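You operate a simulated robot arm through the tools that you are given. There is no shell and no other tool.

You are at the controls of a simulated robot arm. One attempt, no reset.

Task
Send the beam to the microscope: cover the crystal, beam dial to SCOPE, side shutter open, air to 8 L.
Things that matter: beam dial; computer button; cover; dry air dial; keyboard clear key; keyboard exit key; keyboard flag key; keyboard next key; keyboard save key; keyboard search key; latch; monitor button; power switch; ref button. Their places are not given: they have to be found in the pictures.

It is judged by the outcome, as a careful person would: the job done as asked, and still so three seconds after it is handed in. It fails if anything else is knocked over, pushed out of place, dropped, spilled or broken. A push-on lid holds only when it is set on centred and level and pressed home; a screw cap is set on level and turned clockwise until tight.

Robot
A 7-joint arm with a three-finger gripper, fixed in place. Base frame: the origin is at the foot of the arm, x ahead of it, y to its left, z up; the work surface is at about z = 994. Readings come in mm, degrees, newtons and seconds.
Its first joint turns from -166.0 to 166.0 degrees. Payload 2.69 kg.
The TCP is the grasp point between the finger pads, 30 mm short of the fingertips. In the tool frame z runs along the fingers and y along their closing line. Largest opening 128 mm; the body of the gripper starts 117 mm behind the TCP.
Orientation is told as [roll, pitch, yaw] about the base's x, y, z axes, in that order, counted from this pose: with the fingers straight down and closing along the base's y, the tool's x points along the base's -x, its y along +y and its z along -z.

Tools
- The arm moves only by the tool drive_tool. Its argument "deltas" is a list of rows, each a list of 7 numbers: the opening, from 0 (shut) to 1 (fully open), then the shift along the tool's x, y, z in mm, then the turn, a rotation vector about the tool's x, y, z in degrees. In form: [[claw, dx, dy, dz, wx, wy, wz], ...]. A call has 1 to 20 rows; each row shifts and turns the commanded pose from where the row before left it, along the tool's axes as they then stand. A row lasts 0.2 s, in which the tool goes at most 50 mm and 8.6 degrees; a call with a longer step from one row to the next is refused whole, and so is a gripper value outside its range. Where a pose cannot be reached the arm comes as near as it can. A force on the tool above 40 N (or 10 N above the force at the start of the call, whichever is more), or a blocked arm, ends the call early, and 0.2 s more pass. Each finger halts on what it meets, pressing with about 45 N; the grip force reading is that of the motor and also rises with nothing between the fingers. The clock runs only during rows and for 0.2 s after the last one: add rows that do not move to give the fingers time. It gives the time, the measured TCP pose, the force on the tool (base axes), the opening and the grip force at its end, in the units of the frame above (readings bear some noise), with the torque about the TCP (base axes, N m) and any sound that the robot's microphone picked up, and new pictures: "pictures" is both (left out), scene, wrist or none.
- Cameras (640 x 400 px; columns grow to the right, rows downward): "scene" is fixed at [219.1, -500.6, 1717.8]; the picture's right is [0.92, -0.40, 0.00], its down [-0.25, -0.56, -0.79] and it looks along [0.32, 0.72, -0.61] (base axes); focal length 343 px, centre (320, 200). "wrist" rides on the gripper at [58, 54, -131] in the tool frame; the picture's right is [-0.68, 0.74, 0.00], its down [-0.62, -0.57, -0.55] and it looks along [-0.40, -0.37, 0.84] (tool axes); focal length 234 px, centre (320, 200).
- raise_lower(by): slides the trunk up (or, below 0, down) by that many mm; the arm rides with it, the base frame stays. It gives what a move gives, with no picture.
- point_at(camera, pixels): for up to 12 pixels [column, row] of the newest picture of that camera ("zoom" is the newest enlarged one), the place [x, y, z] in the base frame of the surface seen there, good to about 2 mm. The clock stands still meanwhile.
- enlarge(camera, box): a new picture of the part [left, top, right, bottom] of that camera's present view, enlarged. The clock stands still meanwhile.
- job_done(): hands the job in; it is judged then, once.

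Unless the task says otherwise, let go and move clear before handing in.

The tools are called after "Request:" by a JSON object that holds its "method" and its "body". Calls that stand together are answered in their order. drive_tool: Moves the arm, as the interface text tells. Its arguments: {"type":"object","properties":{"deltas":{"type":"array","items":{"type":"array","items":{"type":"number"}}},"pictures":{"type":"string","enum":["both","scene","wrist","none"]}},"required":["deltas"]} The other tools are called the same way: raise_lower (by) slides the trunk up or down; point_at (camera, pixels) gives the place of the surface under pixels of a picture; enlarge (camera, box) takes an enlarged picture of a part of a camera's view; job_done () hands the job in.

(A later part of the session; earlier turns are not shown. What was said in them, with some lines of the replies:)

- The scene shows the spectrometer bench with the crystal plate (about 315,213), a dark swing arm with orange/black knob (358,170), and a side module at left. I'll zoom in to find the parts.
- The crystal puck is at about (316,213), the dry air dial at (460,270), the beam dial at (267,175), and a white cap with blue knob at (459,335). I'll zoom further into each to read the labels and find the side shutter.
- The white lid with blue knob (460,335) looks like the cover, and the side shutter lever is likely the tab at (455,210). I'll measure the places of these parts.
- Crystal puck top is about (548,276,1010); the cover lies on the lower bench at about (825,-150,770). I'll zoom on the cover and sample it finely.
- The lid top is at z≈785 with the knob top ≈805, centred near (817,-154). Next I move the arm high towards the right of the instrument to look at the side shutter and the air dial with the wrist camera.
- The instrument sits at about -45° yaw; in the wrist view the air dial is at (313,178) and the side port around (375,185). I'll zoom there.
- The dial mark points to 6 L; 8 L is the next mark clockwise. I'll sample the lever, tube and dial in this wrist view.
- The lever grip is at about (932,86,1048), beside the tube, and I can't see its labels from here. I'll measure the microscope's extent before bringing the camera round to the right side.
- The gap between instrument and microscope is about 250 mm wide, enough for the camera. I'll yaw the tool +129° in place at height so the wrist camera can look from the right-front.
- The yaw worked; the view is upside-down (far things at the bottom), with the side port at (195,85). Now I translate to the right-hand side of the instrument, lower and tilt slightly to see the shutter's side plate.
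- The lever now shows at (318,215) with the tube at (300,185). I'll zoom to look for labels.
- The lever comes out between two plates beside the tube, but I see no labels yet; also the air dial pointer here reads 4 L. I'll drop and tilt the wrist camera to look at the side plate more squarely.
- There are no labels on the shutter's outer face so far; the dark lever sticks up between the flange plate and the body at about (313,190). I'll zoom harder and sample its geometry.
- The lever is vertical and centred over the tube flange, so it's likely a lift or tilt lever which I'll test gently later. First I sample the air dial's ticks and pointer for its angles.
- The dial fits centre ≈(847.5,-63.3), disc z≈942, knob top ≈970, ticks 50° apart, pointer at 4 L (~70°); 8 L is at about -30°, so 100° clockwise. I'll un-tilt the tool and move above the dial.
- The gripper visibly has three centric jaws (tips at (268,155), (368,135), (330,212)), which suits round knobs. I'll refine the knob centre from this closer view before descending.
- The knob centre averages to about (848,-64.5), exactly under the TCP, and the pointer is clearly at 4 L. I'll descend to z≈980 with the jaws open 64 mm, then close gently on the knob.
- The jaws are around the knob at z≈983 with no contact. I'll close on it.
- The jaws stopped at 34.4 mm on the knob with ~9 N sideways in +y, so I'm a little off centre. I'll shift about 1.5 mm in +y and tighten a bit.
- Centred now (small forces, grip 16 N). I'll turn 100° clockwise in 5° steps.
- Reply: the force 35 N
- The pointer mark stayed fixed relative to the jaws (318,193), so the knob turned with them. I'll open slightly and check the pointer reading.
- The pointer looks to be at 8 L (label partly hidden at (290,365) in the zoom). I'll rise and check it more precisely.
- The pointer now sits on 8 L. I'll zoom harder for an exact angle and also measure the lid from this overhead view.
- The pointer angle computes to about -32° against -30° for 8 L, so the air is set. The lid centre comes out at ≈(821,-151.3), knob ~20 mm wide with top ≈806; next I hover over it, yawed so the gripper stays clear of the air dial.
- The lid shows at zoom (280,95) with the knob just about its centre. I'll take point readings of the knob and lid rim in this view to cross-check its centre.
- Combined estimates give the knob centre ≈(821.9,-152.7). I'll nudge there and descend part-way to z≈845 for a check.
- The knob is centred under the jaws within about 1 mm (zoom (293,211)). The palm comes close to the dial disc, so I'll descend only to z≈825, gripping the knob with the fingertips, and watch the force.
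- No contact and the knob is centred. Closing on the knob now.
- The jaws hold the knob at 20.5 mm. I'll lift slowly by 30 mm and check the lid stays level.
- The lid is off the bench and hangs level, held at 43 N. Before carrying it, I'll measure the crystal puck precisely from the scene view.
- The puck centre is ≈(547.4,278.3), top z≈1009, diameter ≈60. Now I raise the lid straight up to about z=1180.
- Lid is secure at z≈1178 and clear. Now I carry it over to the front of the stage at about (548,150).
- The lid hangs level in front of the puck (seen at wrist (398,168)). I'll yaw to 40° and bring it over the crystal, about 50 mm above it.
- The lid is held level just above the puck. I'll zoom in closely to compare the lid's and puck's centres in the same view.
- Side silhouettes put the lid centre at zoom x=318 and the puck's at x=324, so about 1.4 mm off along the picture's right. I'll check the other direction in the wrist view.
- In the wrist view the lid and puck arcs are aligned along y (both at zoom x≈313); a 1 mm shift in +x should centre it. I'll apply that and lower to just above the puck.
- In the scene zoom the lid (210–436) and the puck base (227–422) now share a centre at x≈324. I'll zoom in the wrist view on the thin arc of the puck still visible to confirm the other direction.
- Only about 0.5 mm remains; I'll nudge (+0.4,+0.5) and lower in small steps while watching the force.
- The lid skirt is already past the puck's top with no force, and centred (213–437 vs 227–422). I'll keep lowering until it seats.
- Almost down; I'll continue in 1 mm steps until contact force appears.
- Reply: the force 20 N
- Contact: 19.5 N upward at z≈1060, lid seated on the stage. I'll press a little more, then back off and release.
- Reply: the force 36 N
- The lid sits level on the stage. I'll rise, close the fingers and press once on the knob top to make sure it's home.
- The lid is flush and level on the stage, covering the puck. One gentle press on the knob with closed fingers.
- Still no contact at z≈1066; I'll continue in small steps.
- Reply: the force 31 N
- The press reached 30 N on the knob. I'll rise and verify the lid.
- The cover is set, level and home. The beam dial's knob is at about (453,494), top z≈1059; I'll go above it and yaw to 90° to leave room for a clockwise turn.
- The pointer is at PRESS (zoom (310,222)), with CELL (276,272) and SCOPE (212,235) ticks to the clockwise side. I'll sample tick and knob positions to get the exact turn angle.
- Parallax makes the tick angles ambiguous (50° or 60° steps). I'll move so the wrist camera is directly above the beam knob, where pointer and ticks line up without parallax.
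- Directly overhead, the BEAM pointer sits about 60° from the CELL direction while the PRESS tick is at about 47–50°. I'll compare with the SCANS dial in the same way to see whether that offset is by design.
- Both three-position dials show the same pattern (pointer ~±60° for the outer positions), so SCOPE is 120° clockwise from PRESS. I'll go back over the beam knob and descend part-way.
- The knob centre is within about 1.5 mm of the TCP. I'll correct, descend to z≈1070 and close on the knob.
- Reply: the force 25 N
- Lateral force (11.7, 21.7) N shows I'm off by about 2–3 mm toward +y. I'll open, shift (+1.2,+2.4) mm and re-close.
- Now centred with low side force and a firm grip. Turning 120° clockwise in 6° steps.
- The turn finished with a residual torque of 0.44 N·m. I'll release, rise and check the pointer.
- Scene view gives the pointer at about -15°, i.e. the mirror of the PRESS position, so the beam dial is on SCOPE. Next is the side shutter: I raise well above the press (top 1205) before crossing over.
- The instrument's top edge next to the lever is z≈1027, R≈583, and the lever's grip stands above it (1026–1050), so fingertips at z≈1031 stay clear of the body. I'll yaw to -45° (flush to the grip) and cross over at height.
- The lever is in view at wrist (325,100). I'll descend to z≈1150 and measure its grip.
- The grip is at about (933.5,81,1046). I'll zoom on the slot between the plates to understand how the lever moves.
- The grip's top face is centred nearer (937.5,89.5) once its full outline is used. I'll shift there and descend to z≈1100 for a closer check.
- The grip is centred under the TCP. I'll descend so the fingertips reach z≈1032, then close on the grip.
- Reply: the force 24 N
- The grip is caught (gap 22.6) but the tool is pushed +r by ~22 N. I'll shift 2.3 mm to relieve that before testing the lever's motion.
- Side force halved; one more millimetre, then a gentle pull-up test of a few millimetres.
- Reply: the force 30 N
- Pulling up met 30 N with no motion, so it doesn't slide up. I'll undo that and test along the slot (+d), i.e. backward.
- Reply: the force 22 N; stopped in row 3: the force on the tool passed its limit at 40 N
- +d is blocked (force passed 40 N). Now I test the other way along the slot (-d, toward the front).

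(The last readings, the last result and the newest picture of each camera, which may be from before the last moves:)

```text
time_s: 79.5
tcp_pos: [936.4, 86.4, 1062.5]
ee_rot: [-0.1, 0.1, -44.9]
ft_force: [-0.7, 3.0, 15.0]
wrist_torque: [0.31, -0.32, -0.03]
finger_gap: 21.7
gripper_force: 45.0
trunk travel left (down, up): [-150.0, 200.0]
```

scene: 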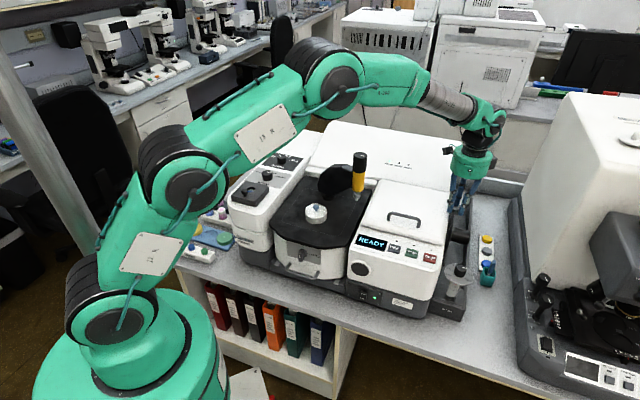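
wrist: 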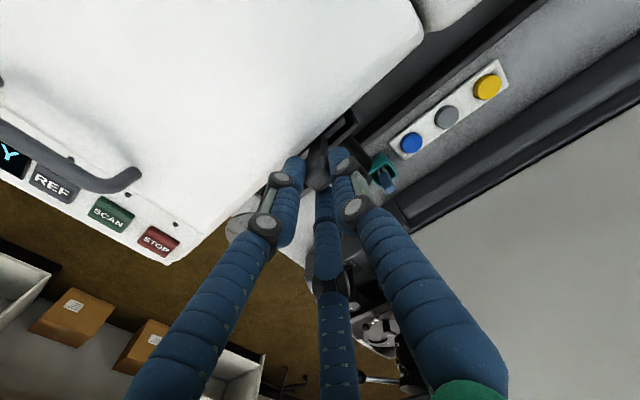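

It moves freely toward the front (-d). I'll relieve the vertical force and continue a bit further to see how the lever swings.

Request:
{"method": "drive_tool", "body": {"deltas": [[0, 0, -1, -1.5, 0, 0, 0], [0, 0, -2, 0, 0, 0, 0], [0, 0, -2, 0, 0, 0, 0], [0, 0, 0, 0, 0, 0, 0]], "pictures": "both"}}

Request:
{"method": "enlarge", "body": {"camera": "wrist", "box": [270, 110, 370, 190]}}

Request:
{"method": "enlarge", "body": {"camera": "scene", "box": [425, 170, 505, 240]}}

```text
time_s: 80.5
tcp_pos: [931.7, 81.4, 1062.7]
ee_rot: [-0.4, 0.2, -45.0]
ft_force: [-4.7, 4.3, 3.4]
wrist_torque: [0.02, 0.14, -0.04]
finger_gap: 21.6
gripper_force: 45.1
trunk travel left (down, up): [-150.0, 200.0]
```

scene: 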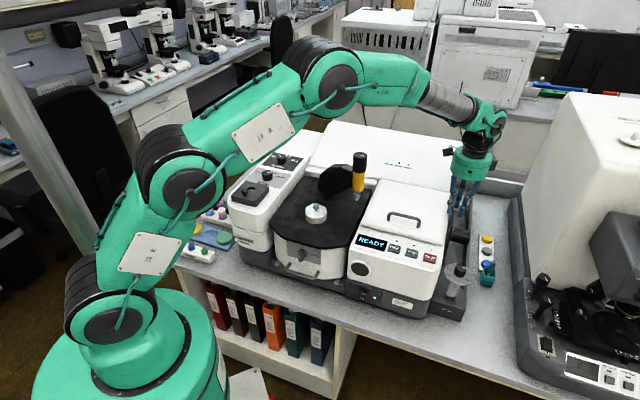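
wrist: 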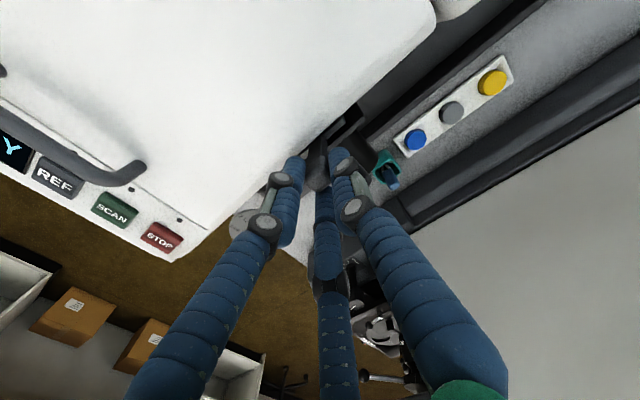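

```text
5.00 times, centred on (320, 150) of wrist
```

zoom: 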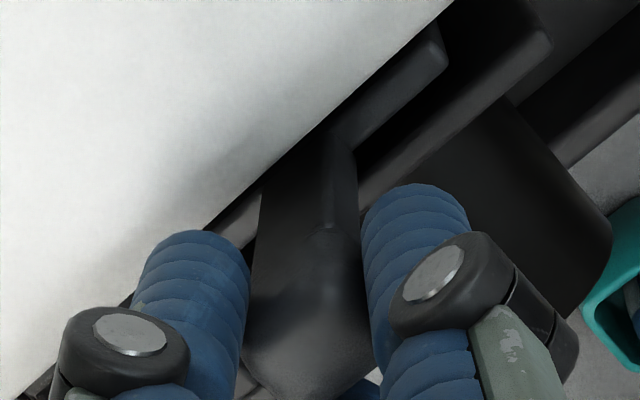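

```text
5.71 times, centred on (465, 205) of scene
```

zoom: 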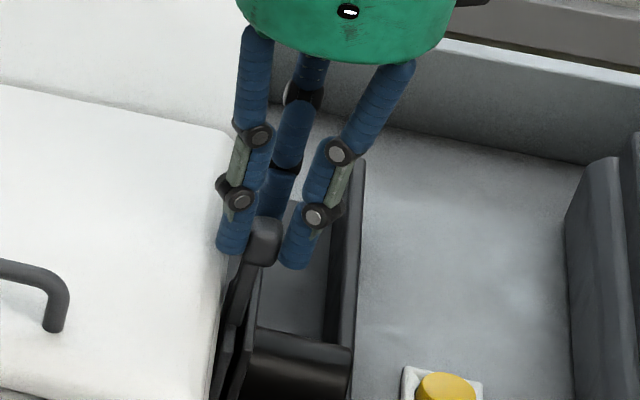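

Very telling: the inner plate moves together with the lever past the fixed flange, so the shutter is a blade that slides along the wall toward the front. I'll keep sliding in -d until it stops.

Request:
{"method": "drive_tool", "body": {"deltas": [[0, 0, -3, 0, 0, 0, 0], [0, 0, -3, 0, 0, 0, 0], [0, 0, -3, 0, 0, 0, 0], [0, 0, -3, 0, 0, 0, 0], [0, 0, -3, 0, 0, 0, 0], [0, 0, 0, 0, 0, 0, 0]], "pictures": "wrist"}}

Request:
{"method": "enlarge", "body": {"camera": "wrist", "box": [270, 110, 370, 190]}}

```text
time_s: 81.9
tcp_pos: [922.8, 72.1, 1061.9]
ee_rot: [-0.2, 0.1, -44.9]
ft_force: [-1.0, 0.4, -0.8]
wrist_torque: [0.06, -0.09, 0.03]
finger_gap: 21.8
gripper_force: 44.7
trunk travel left (down, up): [-150.0, 200.0]
```

wrist: 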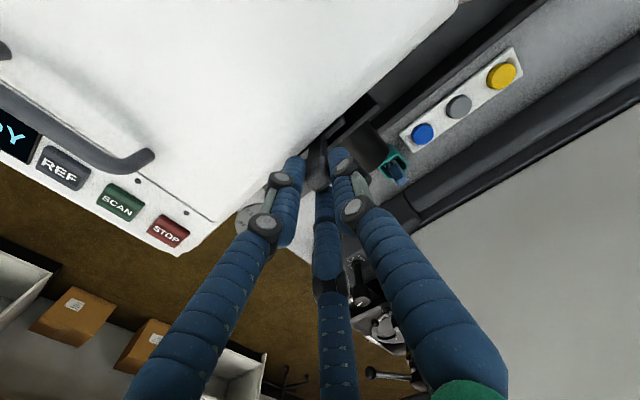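

```text
5.00 times, centred on (320, 150) of wrist
```

zoom: 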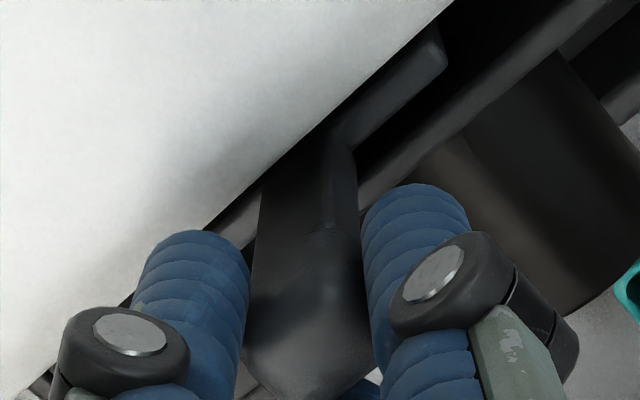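

It slides with almost no resistance. Continuing to the end of travel.

Request:
{"method": "drive_tool", "body": {"deltas": [[0, 0, -3, 0, 0, 0, 0], [0, 0, -3, 0, 0, 0, 0], [0, 0, -3, 0, 0, 0, 0], [0, 0, -3, 0, 0, 0, 0], [0, 0, -3, 0, 0, 0, 0], [0, 0, -3, 0, 0, 0, 0], [0, 0, 0, 0, 0, 0, 0]], "pictures": "both"}}

Request:
{"method": "enlarge", "body": {"camera": "wrist", "box": [270, 90, 390, 190]}}

Request:
{"method": "enlarge", "body": {"camera": "scene", "box": [415, 180, 495, 250]}}

```text
time_s: 83.5
tcp_pos: [908.7, 58.7, 1062.7]
ee_rot: [-0.3, 0.2, -45.0]
ft_force: [-9.3, 9.2, -5.6]
wrist_torque: [0.24, 0.21, -0.15]
finger_gap: 21.4
gripper_force: 44.9
trunk travel left (down, up): [-150.0, 200.0]
```

scene: 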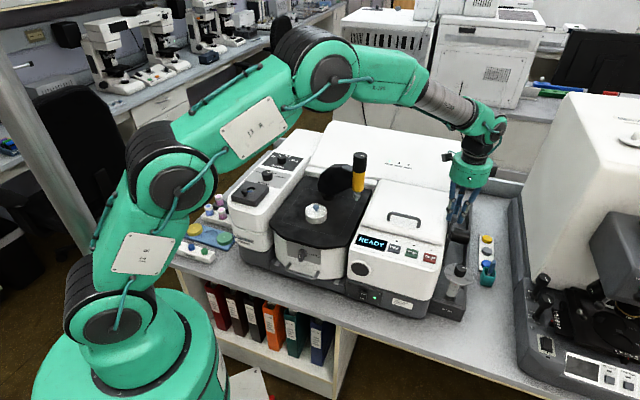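
wrist: 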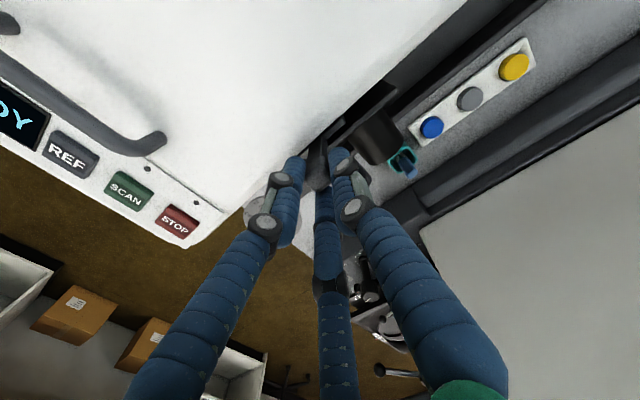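

```text
4.00 times, centred on (330, 140) of wrist
```

zoom: 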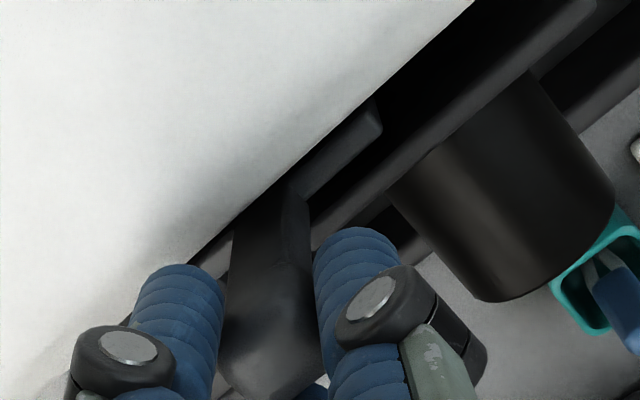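

```text
5.71 times, centred on (455, 215) of scene
```

zoom: 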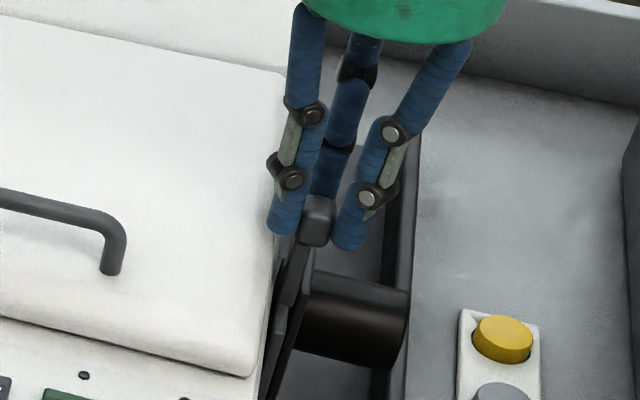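

Moved about 43 mm and it's still free along the slot; a small sideways force builds up, so I'll correct 1.2 mm and keep sliding.

Request:
{"method": "drive_tool", "body": {"deltas": [[0, 1.2, -2, 0.5, 0, 0, 0], [0, 0, -3, 0, 0, 0, 0], [0, 0, -3, 0, 0, 0, 0], [0, 0, -3, 0, 0, 0, 0], [0, 0, -3, 0, 0, 0, 0], [0, 0, 0, 0, 0, 0, 0]], "pictures": "wrist"}}

```text
time_s: 84.9
tcp_pos: [898.6, 49.7, 1062.1]
ee_rot: [-0.3, 0.1, -45.0]
ft_force: [-0.5, 1.6, -4.9]
wrist_torque: [0.19, -0.17, 0.0]
finger_gap: 21.8
gripper_force: 44.8
trunk travel left (down, up): [-150.0, 200.0]
```

wrist: 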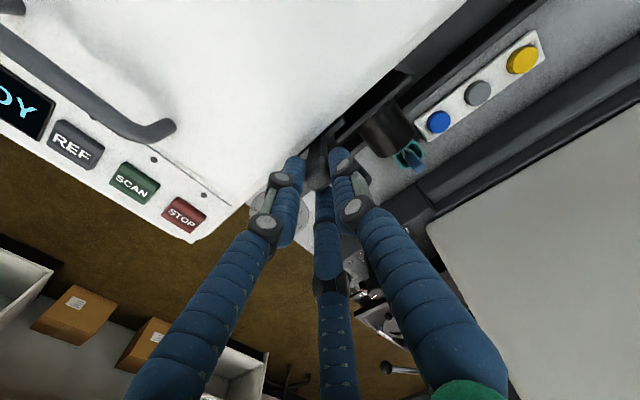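

Request:
{"method": "drive_tool", "body": {"deltas": [[0, 0, -3, 0, 0, 0, 0], [0, 0, -3, 0, 0, 0, 0], [0, 0, -3, 0, 0, 0, 0], [0, 0, -3, 0, 0, 0, 0], [0, 0, 0, 0, 0, 0, 0]], "pictures": "both"}}

Request:
{"method": "enlarge", "body": {"camera": "wrist", "box": [270, 90, 430, 190]}}

Request:
{"method": "enlarge", "body": {"camera": "scene", "box": [415, 180, 495, 250]}}

```text
time_s: 85.9
tcp_pos: [894.8, 45.0, 1062.6]
ee_rot: [0.1, -0.1, -44.9]
ft_force: [17.1, 7.7, -14.8]
wrist_torque: [1.31, -1.45, 0.09]
finger_gap: 21.6
gripper_force: 45.1
trunk travel left (down, up): [-150.0, 200.0]
stopped in row 5: the force on the tool passed its limit at 44 N (the readings are from after the stop); the commanded pose is now the measured one
```

scene: 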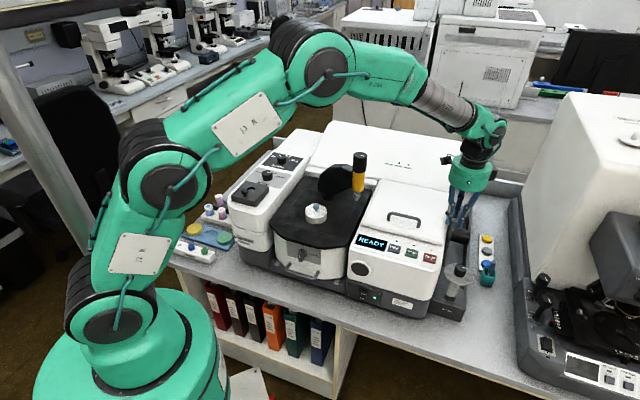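
wrist: 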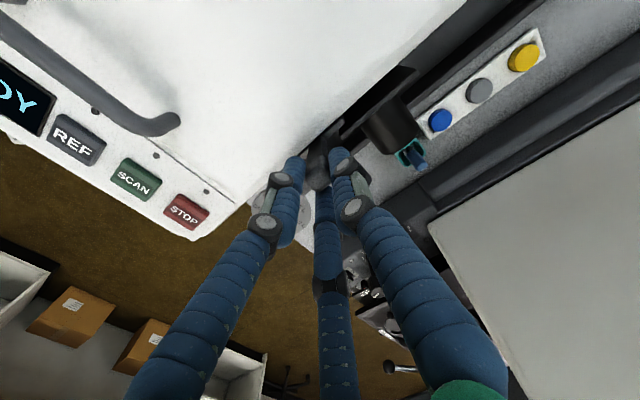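

```text
4.00 times, centred on (350, 140) of wrist
```

zoom: 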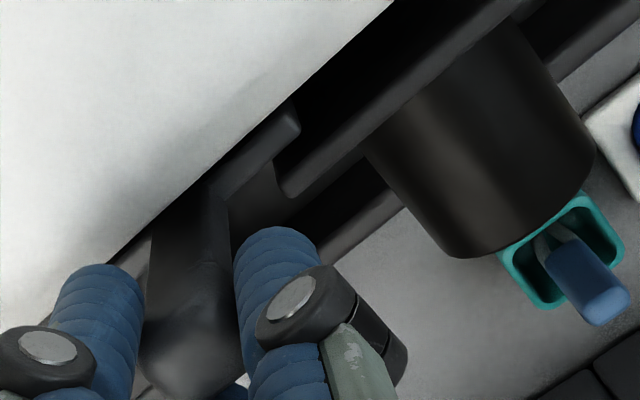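

```text
5.71 times, centred on (455, 215) of scene
```

zoom: 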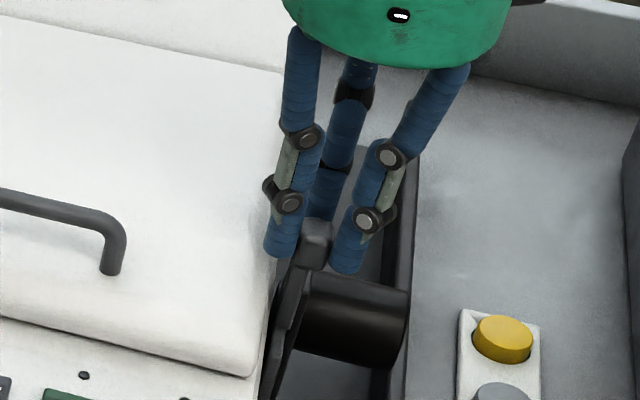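

It reached the end stop after ~60 mm; the blade is fully clear of the tube flange, so the shutter is open. I'll release and rise straight up.

Request:
{"method": "drive_tool", "body": {"deltas": [[0.2, 0, 0.5, 0, 0, 0, 0], [0.35, 0, 0, 0, 0, 0, 0], [0.4, 0, 0, 0, 0, 0, 0], [0.4, 0, 0, -15, 0, 0, 0], [0.4, 0, 0, -35, 0, 0, 0], [0.4, 0, 0, -45, 0, 0, 0], [0.4, 0, 0, 0, 0, 0, 0]], "pictures": "both"}}

Request:
{"method": "enlarge", "body": {"camera": "wrist", "box": [270, 90, 390, 190]}}

Request:
{"method": "enlarge", "body": {"camera": "scene", "box": [415, 190, 515, 290]}}

```text
time_s: 87.5
tcp_pos: [892.6, 41.9, 1158.5]
ee_rot: [0.1, -0.1, -45.0]
ft_force: [-0.5, 0.2, -0.4]
wrist_torque: [-0.01, -0.03, -0.01]
finger_gap: 51.1
gripper_force: 0.1
trunk travel left (down, up): [-150.0, 200.0]
```

scene: 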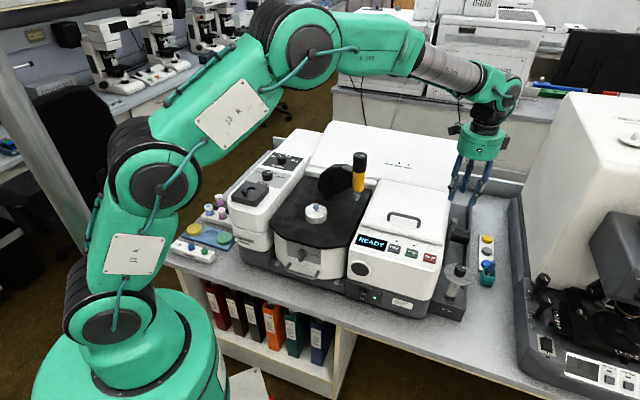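
wrist: 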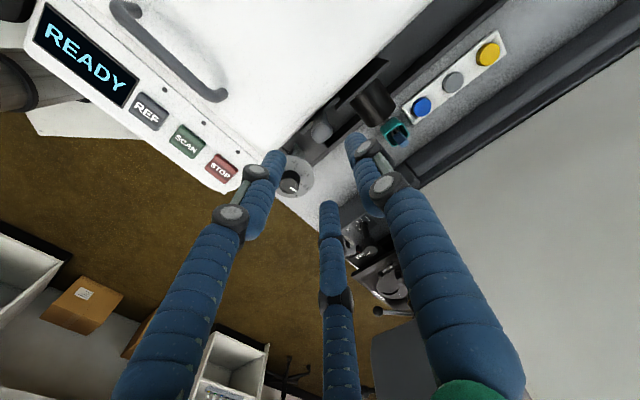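

```text
4.00 times, centred on (330, 140) of wrist
```

zoom: 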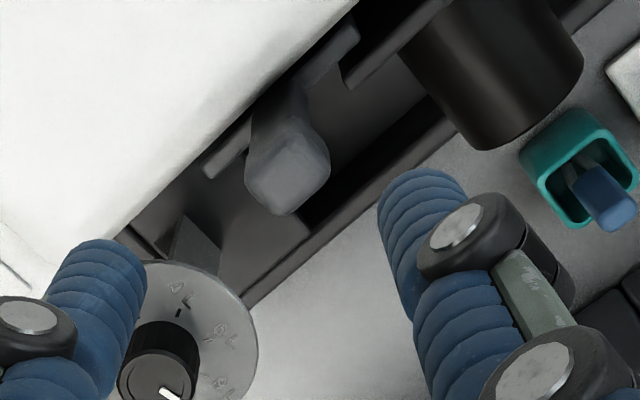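

```text
4.00 times, centred on (465, 240) of scene
```

zoom: 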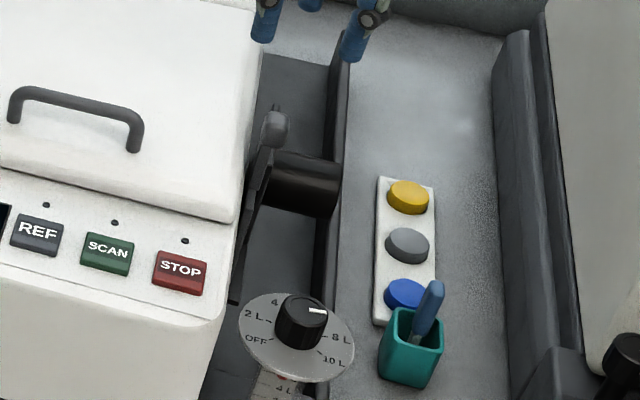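

The lever stays at the front with the blade clear of the tube. I'll do final checks of the air dial, flow gauge, beam dial and cover in the scene view.

Request:
{"method": "enlarge", "body": {"camera": "scene", "box": [430, 250, 510, 300]}}

Request:
{"method": "enlarge", "body": {"camera": "scene", "box": [225, 145, 305, 195]}}

Request:
{"method": "enlarge", "body": {"camera": "scene", "box": [280, 150, 400, 240]}}

Request:
{"method": "enlarge", "body": {"camera": "scene", "box": [340, 220, 500, 320]}}

Request:
{"method": "enlarge", "body": {"camera": "wrist", "box": [260, 140, 330, 200]}}

```text
8.00 times, centred on (470, 275) of scene
```

zoom: 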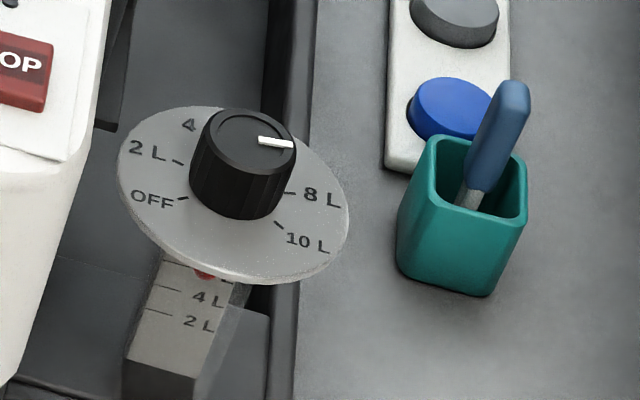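

```text
8.00 times, centred on (265, 170) of scene
```

zoom: 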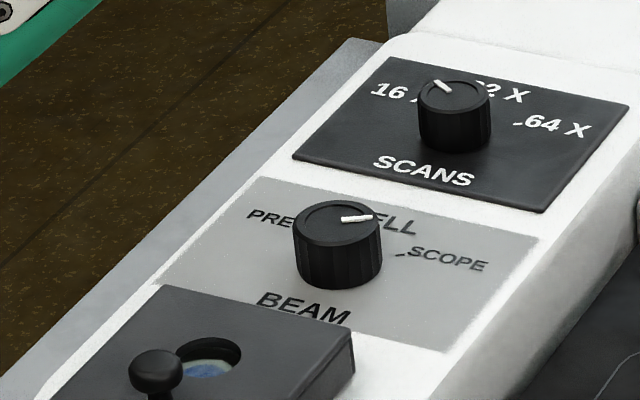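

```text
4.44 times, centred on (340, 195) of scene
```

zoom: 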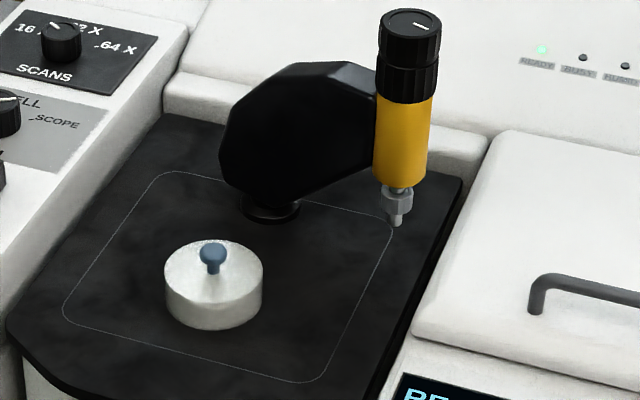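

```text
4.00 times, centred on (420, 270) of scene
```

zoom: 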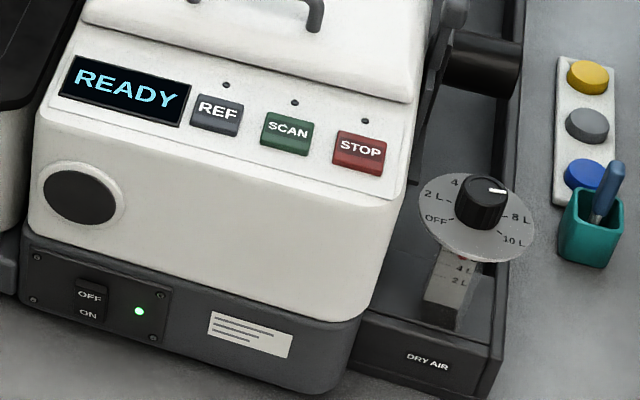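

```text
6.67 times, centred on (295, 170) of wrist
```

zoom: 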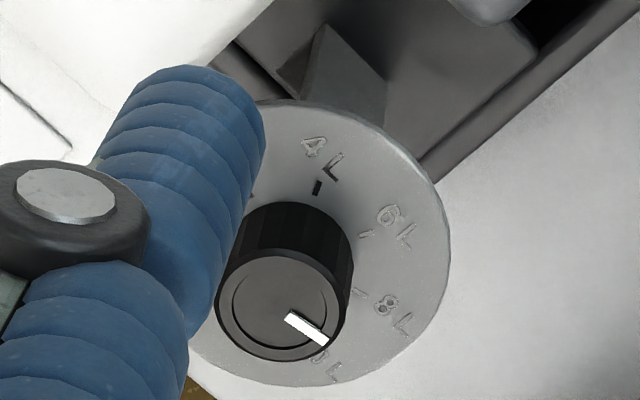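

Dial pointers look right: air at 8 L, beam mirrored to SCOPE, cover seated, panel still READY. The flow gauge is partly hidden from the scene, so I'll bring the wrist camera to the front to read it.

Request:
{"method": "drive_tool", "body": {"deltas": [[0.3, -19.1, -40.9, 0, 0, 0, 0], [0.3, -19.1, -40.9, 0, 0, 0, 0], [0.3, -19.1, -40.9, 0, 0, 0, 0], [0.3, -19.1, -40.9, 0, 0, 0, 0], [0.3, -19.1, -40.7, 0, 0, 0, 0], [0.3, 0, 0, 0, 0, 0, -8.43], [0.3, 0, 0, 0, 0, 0, -8.43], [0.3, 0, 0, 0, 0, 0, -8.43], [0.3, 0, 0, 0, 0, 0, -8.43], [0.3, 0, 0, 0, 0, 0, -8.43], [0.3, 0, 0, 0, 0, 0, -8.43], [0.3, 0, 0, 0, 0, 0, -8.43], [0.3, 0, 0, 0, 0, 0, -8.43], [0.3, 0, 0, 0, 0, 0, -8.43], [0.3, 0, 0, 0, 0, 0, -8.43], [0.3, 0, 0, 0, 0, 0, -8.43], [0.3, 0, 0, 0, 0, 0, -8.43], [0.3, 0, 0, 0, 0, 0, -8.43], [0.3, 0, 0, 0, 0, 0, -8.43]], "pictures": "wrist"}}

```text
time_s: 91.5
tcp_pos: [816.6, -168.0, 1158.0]
ee_rot: [-0.2, -0.1, 73.2]
ft_force: [0.1, -0.2, -0.5]
wrist_torque: [0.02, 0.01, 0.02]
finger_gap: 38.6
gripper_force: 0.0
trunk travel left (down, up): [-150.0, 200.0]
```

wrist: 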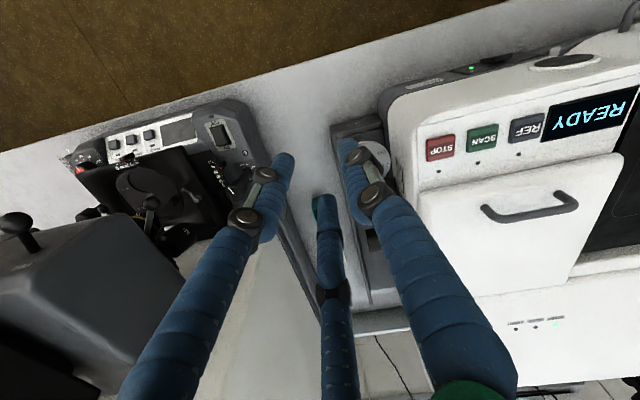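

Request:
{"method": "drive_tool", "body": {"deltas": [[0.3, 15, 1, 40, 0, 0, 0], [0.3, 15, 1, 40, 0, 0, 0], [0.3, 15, 1, 40, 0, 0, 0], [0.3, 0, 0, 40, 0, 0, 0], [0.3, 0, 0, 40, 0, 0, 0], [0.3, 0, 0, 30, 0, 0, 0], [0.3, 0, 0, 0, 0, 0, 0]], "pictures": "wrist"}}

Request:
{"method": "enlarge", "body": {"camera": "wrist", "box": [330, 150, 450, 270]}}

```text
time_s: 93.1
tcp_pos: [800.0, -211.7, 928.9]
ee_rot: [-0.1, -0.1, 73.1]
ft_force: [0.4, -0.2, -0.7]
wrist_torque: [0.02, 0.0, -0.02]
finger_gap: 38.5
gripper_force: 0.1
trunk travel left (down, up): [-150.0, 200.0]
```

wrist: 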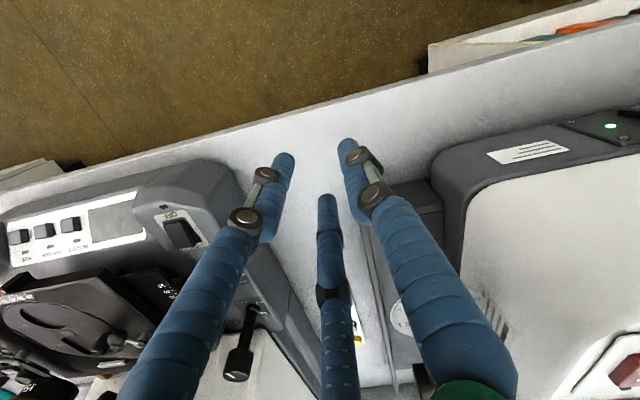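

```text
3.33 times, centred on (390, 210) of wrist
```

zoom: 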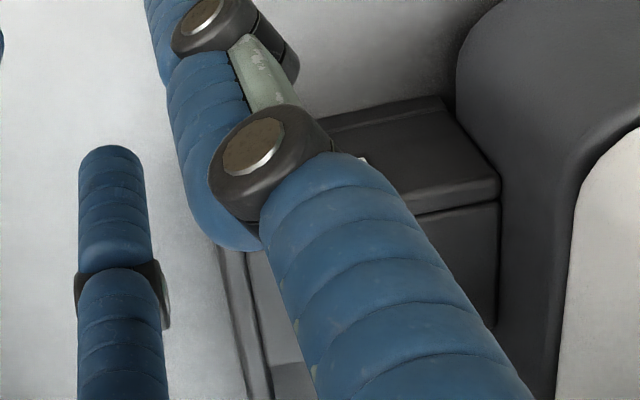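

A finger hides the gauge; opening the gripper fully should uncover it.

Request:
{"method": "drive_tool", "body": {"deltas": [[0.7, 0, 0, 0, 0, 0, 0], [1, 0, 0, 0, 0, 0, 0], [1, 0, 0, 0, 0, 0, 0]], "pictures": "wrist"}}

Request:
{"method": "enlarge", "body": {"camera": "wrist", "box": [350, 200, 470, 400]}}

```text
time_s: 93.9
tcp_pos: [799.0, -211.2, 929.7]
ee_rot: [-0.1, 0.0, 73.2]
ft_force: [-0.2, -0.4, -0.7]
wrist_torque: [-0.01, 0.01, 0.02]
finger_gap: 128.0
gripper_force: 0.0
trunk travel left (down, up): [-150.0, 200.0]
```

wrist: 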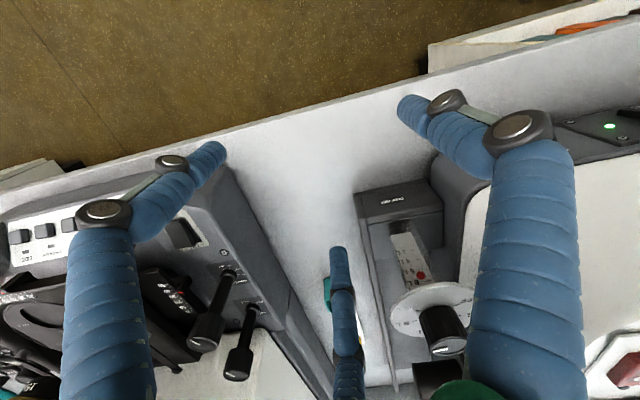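

```text
2.00 times, centred on (410, 300) of wrist
```

zoom: 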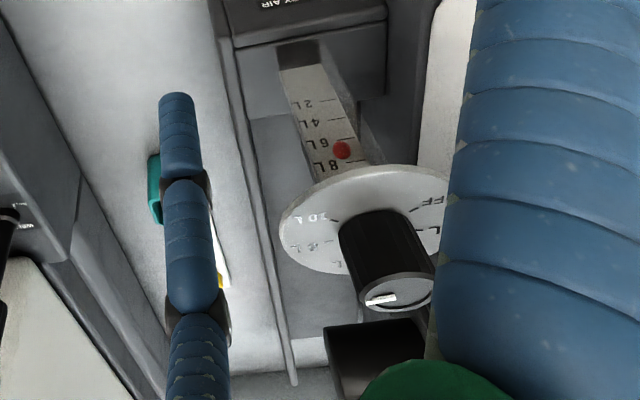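

Request:
{"method": "enlarge", "body": {"camera": "wrist", "box": [390, 215, 440, 305]}}

Request:
{"method": "enlarge", "body": {"camera": "wrist", "box": [395, 255, 435, 295]}}

Request:
{"method": "point_at", "body": {"camera": "zoom", "pixels": [[320, 170], [300, 170], [330, 180], [280, 200], [220, 200], [200, 100], [300, 80], [400, 200], [250, 240], [330, 230], [180, 160], [380, 140]]}}

```text
4.44 times, centred on (415, 260) of wrist
```

zoom: 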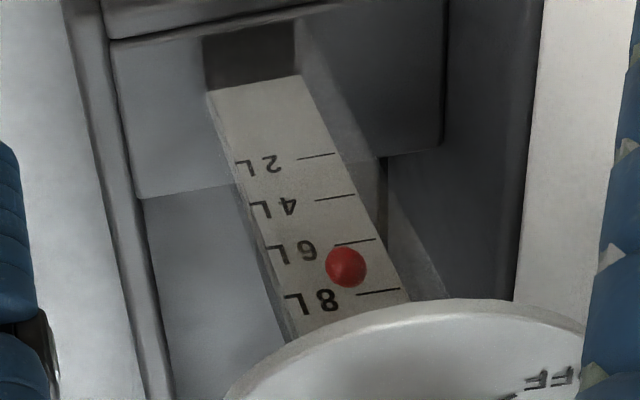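

```text
10.00 times, centred on (415, 275) of wrist
```

zoom: 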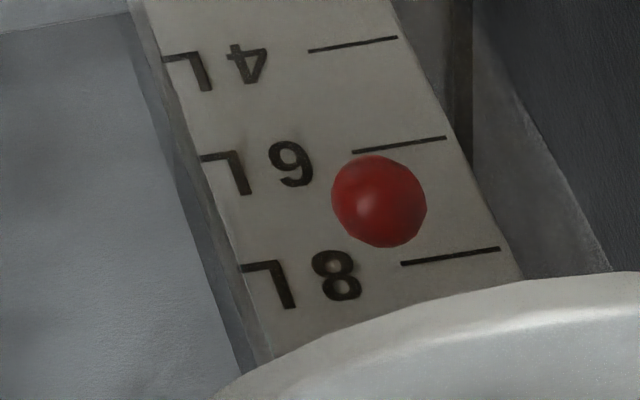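

```text
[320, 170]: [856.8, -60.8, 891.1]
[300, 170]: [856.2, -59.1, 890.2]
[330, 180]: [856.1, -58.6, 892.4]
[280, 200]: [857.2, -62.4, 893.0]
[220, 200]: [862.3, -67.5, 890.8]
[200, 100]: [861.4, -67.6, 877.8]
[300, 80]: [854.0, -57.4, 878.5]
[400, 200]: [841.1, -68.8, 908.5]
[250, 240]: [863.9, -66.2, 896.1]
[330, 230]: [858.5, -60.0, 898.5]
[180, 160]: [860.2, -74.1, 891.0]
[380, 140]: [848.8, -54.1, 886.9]
```

The red ball's true height (≈905) matches the 8 L mark (≈903) once parallax is removed, so the air is at 8 L. I'll raise the arm clear and take a last look.

Request:
{"method": "drive_tool", "body": {"deltas": [[1, 10, 0, -30, 0, 0, 0], [1, 0, 0, -45, 0, 0, 0], [1, 0, 0, -45, 0, 0, 0], [1, 0, 0, -45, 0, 0, 0], [1, 0, 0, -45, 0, 0, 0], [1, 0, 0, -45, 0, 0, 0], [1, 0, 0, 0, 0, 0, 0]], "pictures": "both"}}

Request:
{"method": "enlarge", "body": {"camera": "scene", "box": [415, 190, 515, 290]}}

Request:
{"method": "enlarge", "body": {"camera": "scene", "box": [200, 130, 440, 300]}}

```text
time_s: 95.5
tcp_pos: [797.5, -220.7, 1184.2]
ee_rot: [-0.1, -0.1, 73.0]
ft_force: [-0.1, 0.5, 0.1]
wrist_torque: [0.0, -0.04, 0.01]
finger_gap: 128.0
gripper_force: 0.1
trunk travel left (down, up): [-150.0, 200.0]
```

scene: 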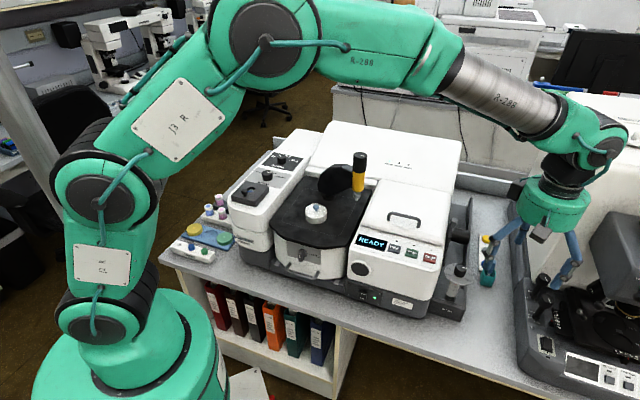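
wrist: 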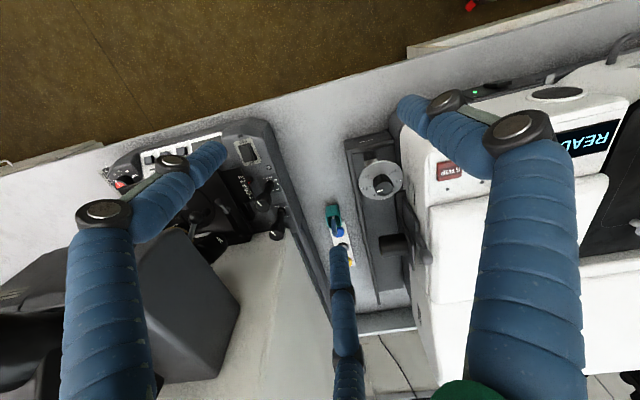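

```text
4.00 times, centred on (465, 240) of scene
```

zoom: 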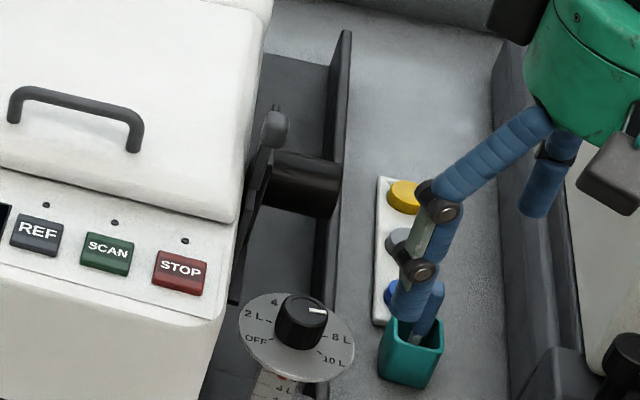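

```text
2.35 times, centred on (320, 215) of scene
```

zoom: 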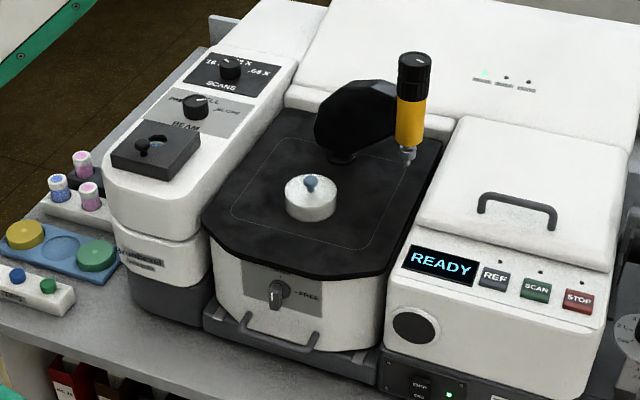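

The last pictures show the cover seated level on the crystal and the beam pointer turned to SCOPE. The side shutter lever is at its front stop, the air dial is at 8 L, and nothing else has moved. The arm is clear with the gripper empty, so I'm handing in.

Request:
{"method": "job_done", "body": {}}

```text
The job is handed in.
```

The job is handed in. I believe all four settings are as asked, but I don't have the judge's verdict.

- **Cover:** The white lid sits level over the crystal. I pressed it down with about 30–35 N; its final position is about 1.5 mm off the crystal's centre, within its own play.
- **Beam dial:** I turned it 120° clockwise from PRESS, and the pointer now mirrors its starting angle on the SCOPE side. The printed ticks don't line up exactly with where the pointer stops. I went by the matching offset on the SCANS dial next to it.
- **Side shutter:** The lever had no labels. It would not lift or go back, but it slid about 60 mm toward the front until it hit a stop. The blade is now clear of the tube, so I took that as open.
- **Air:** The dial went from 4 L to 8 L. The ball in the flow gauge is level with the 8 L mark.

The last pictures show nothing else moved, and the arm finished clear of everything with the gripper empty.
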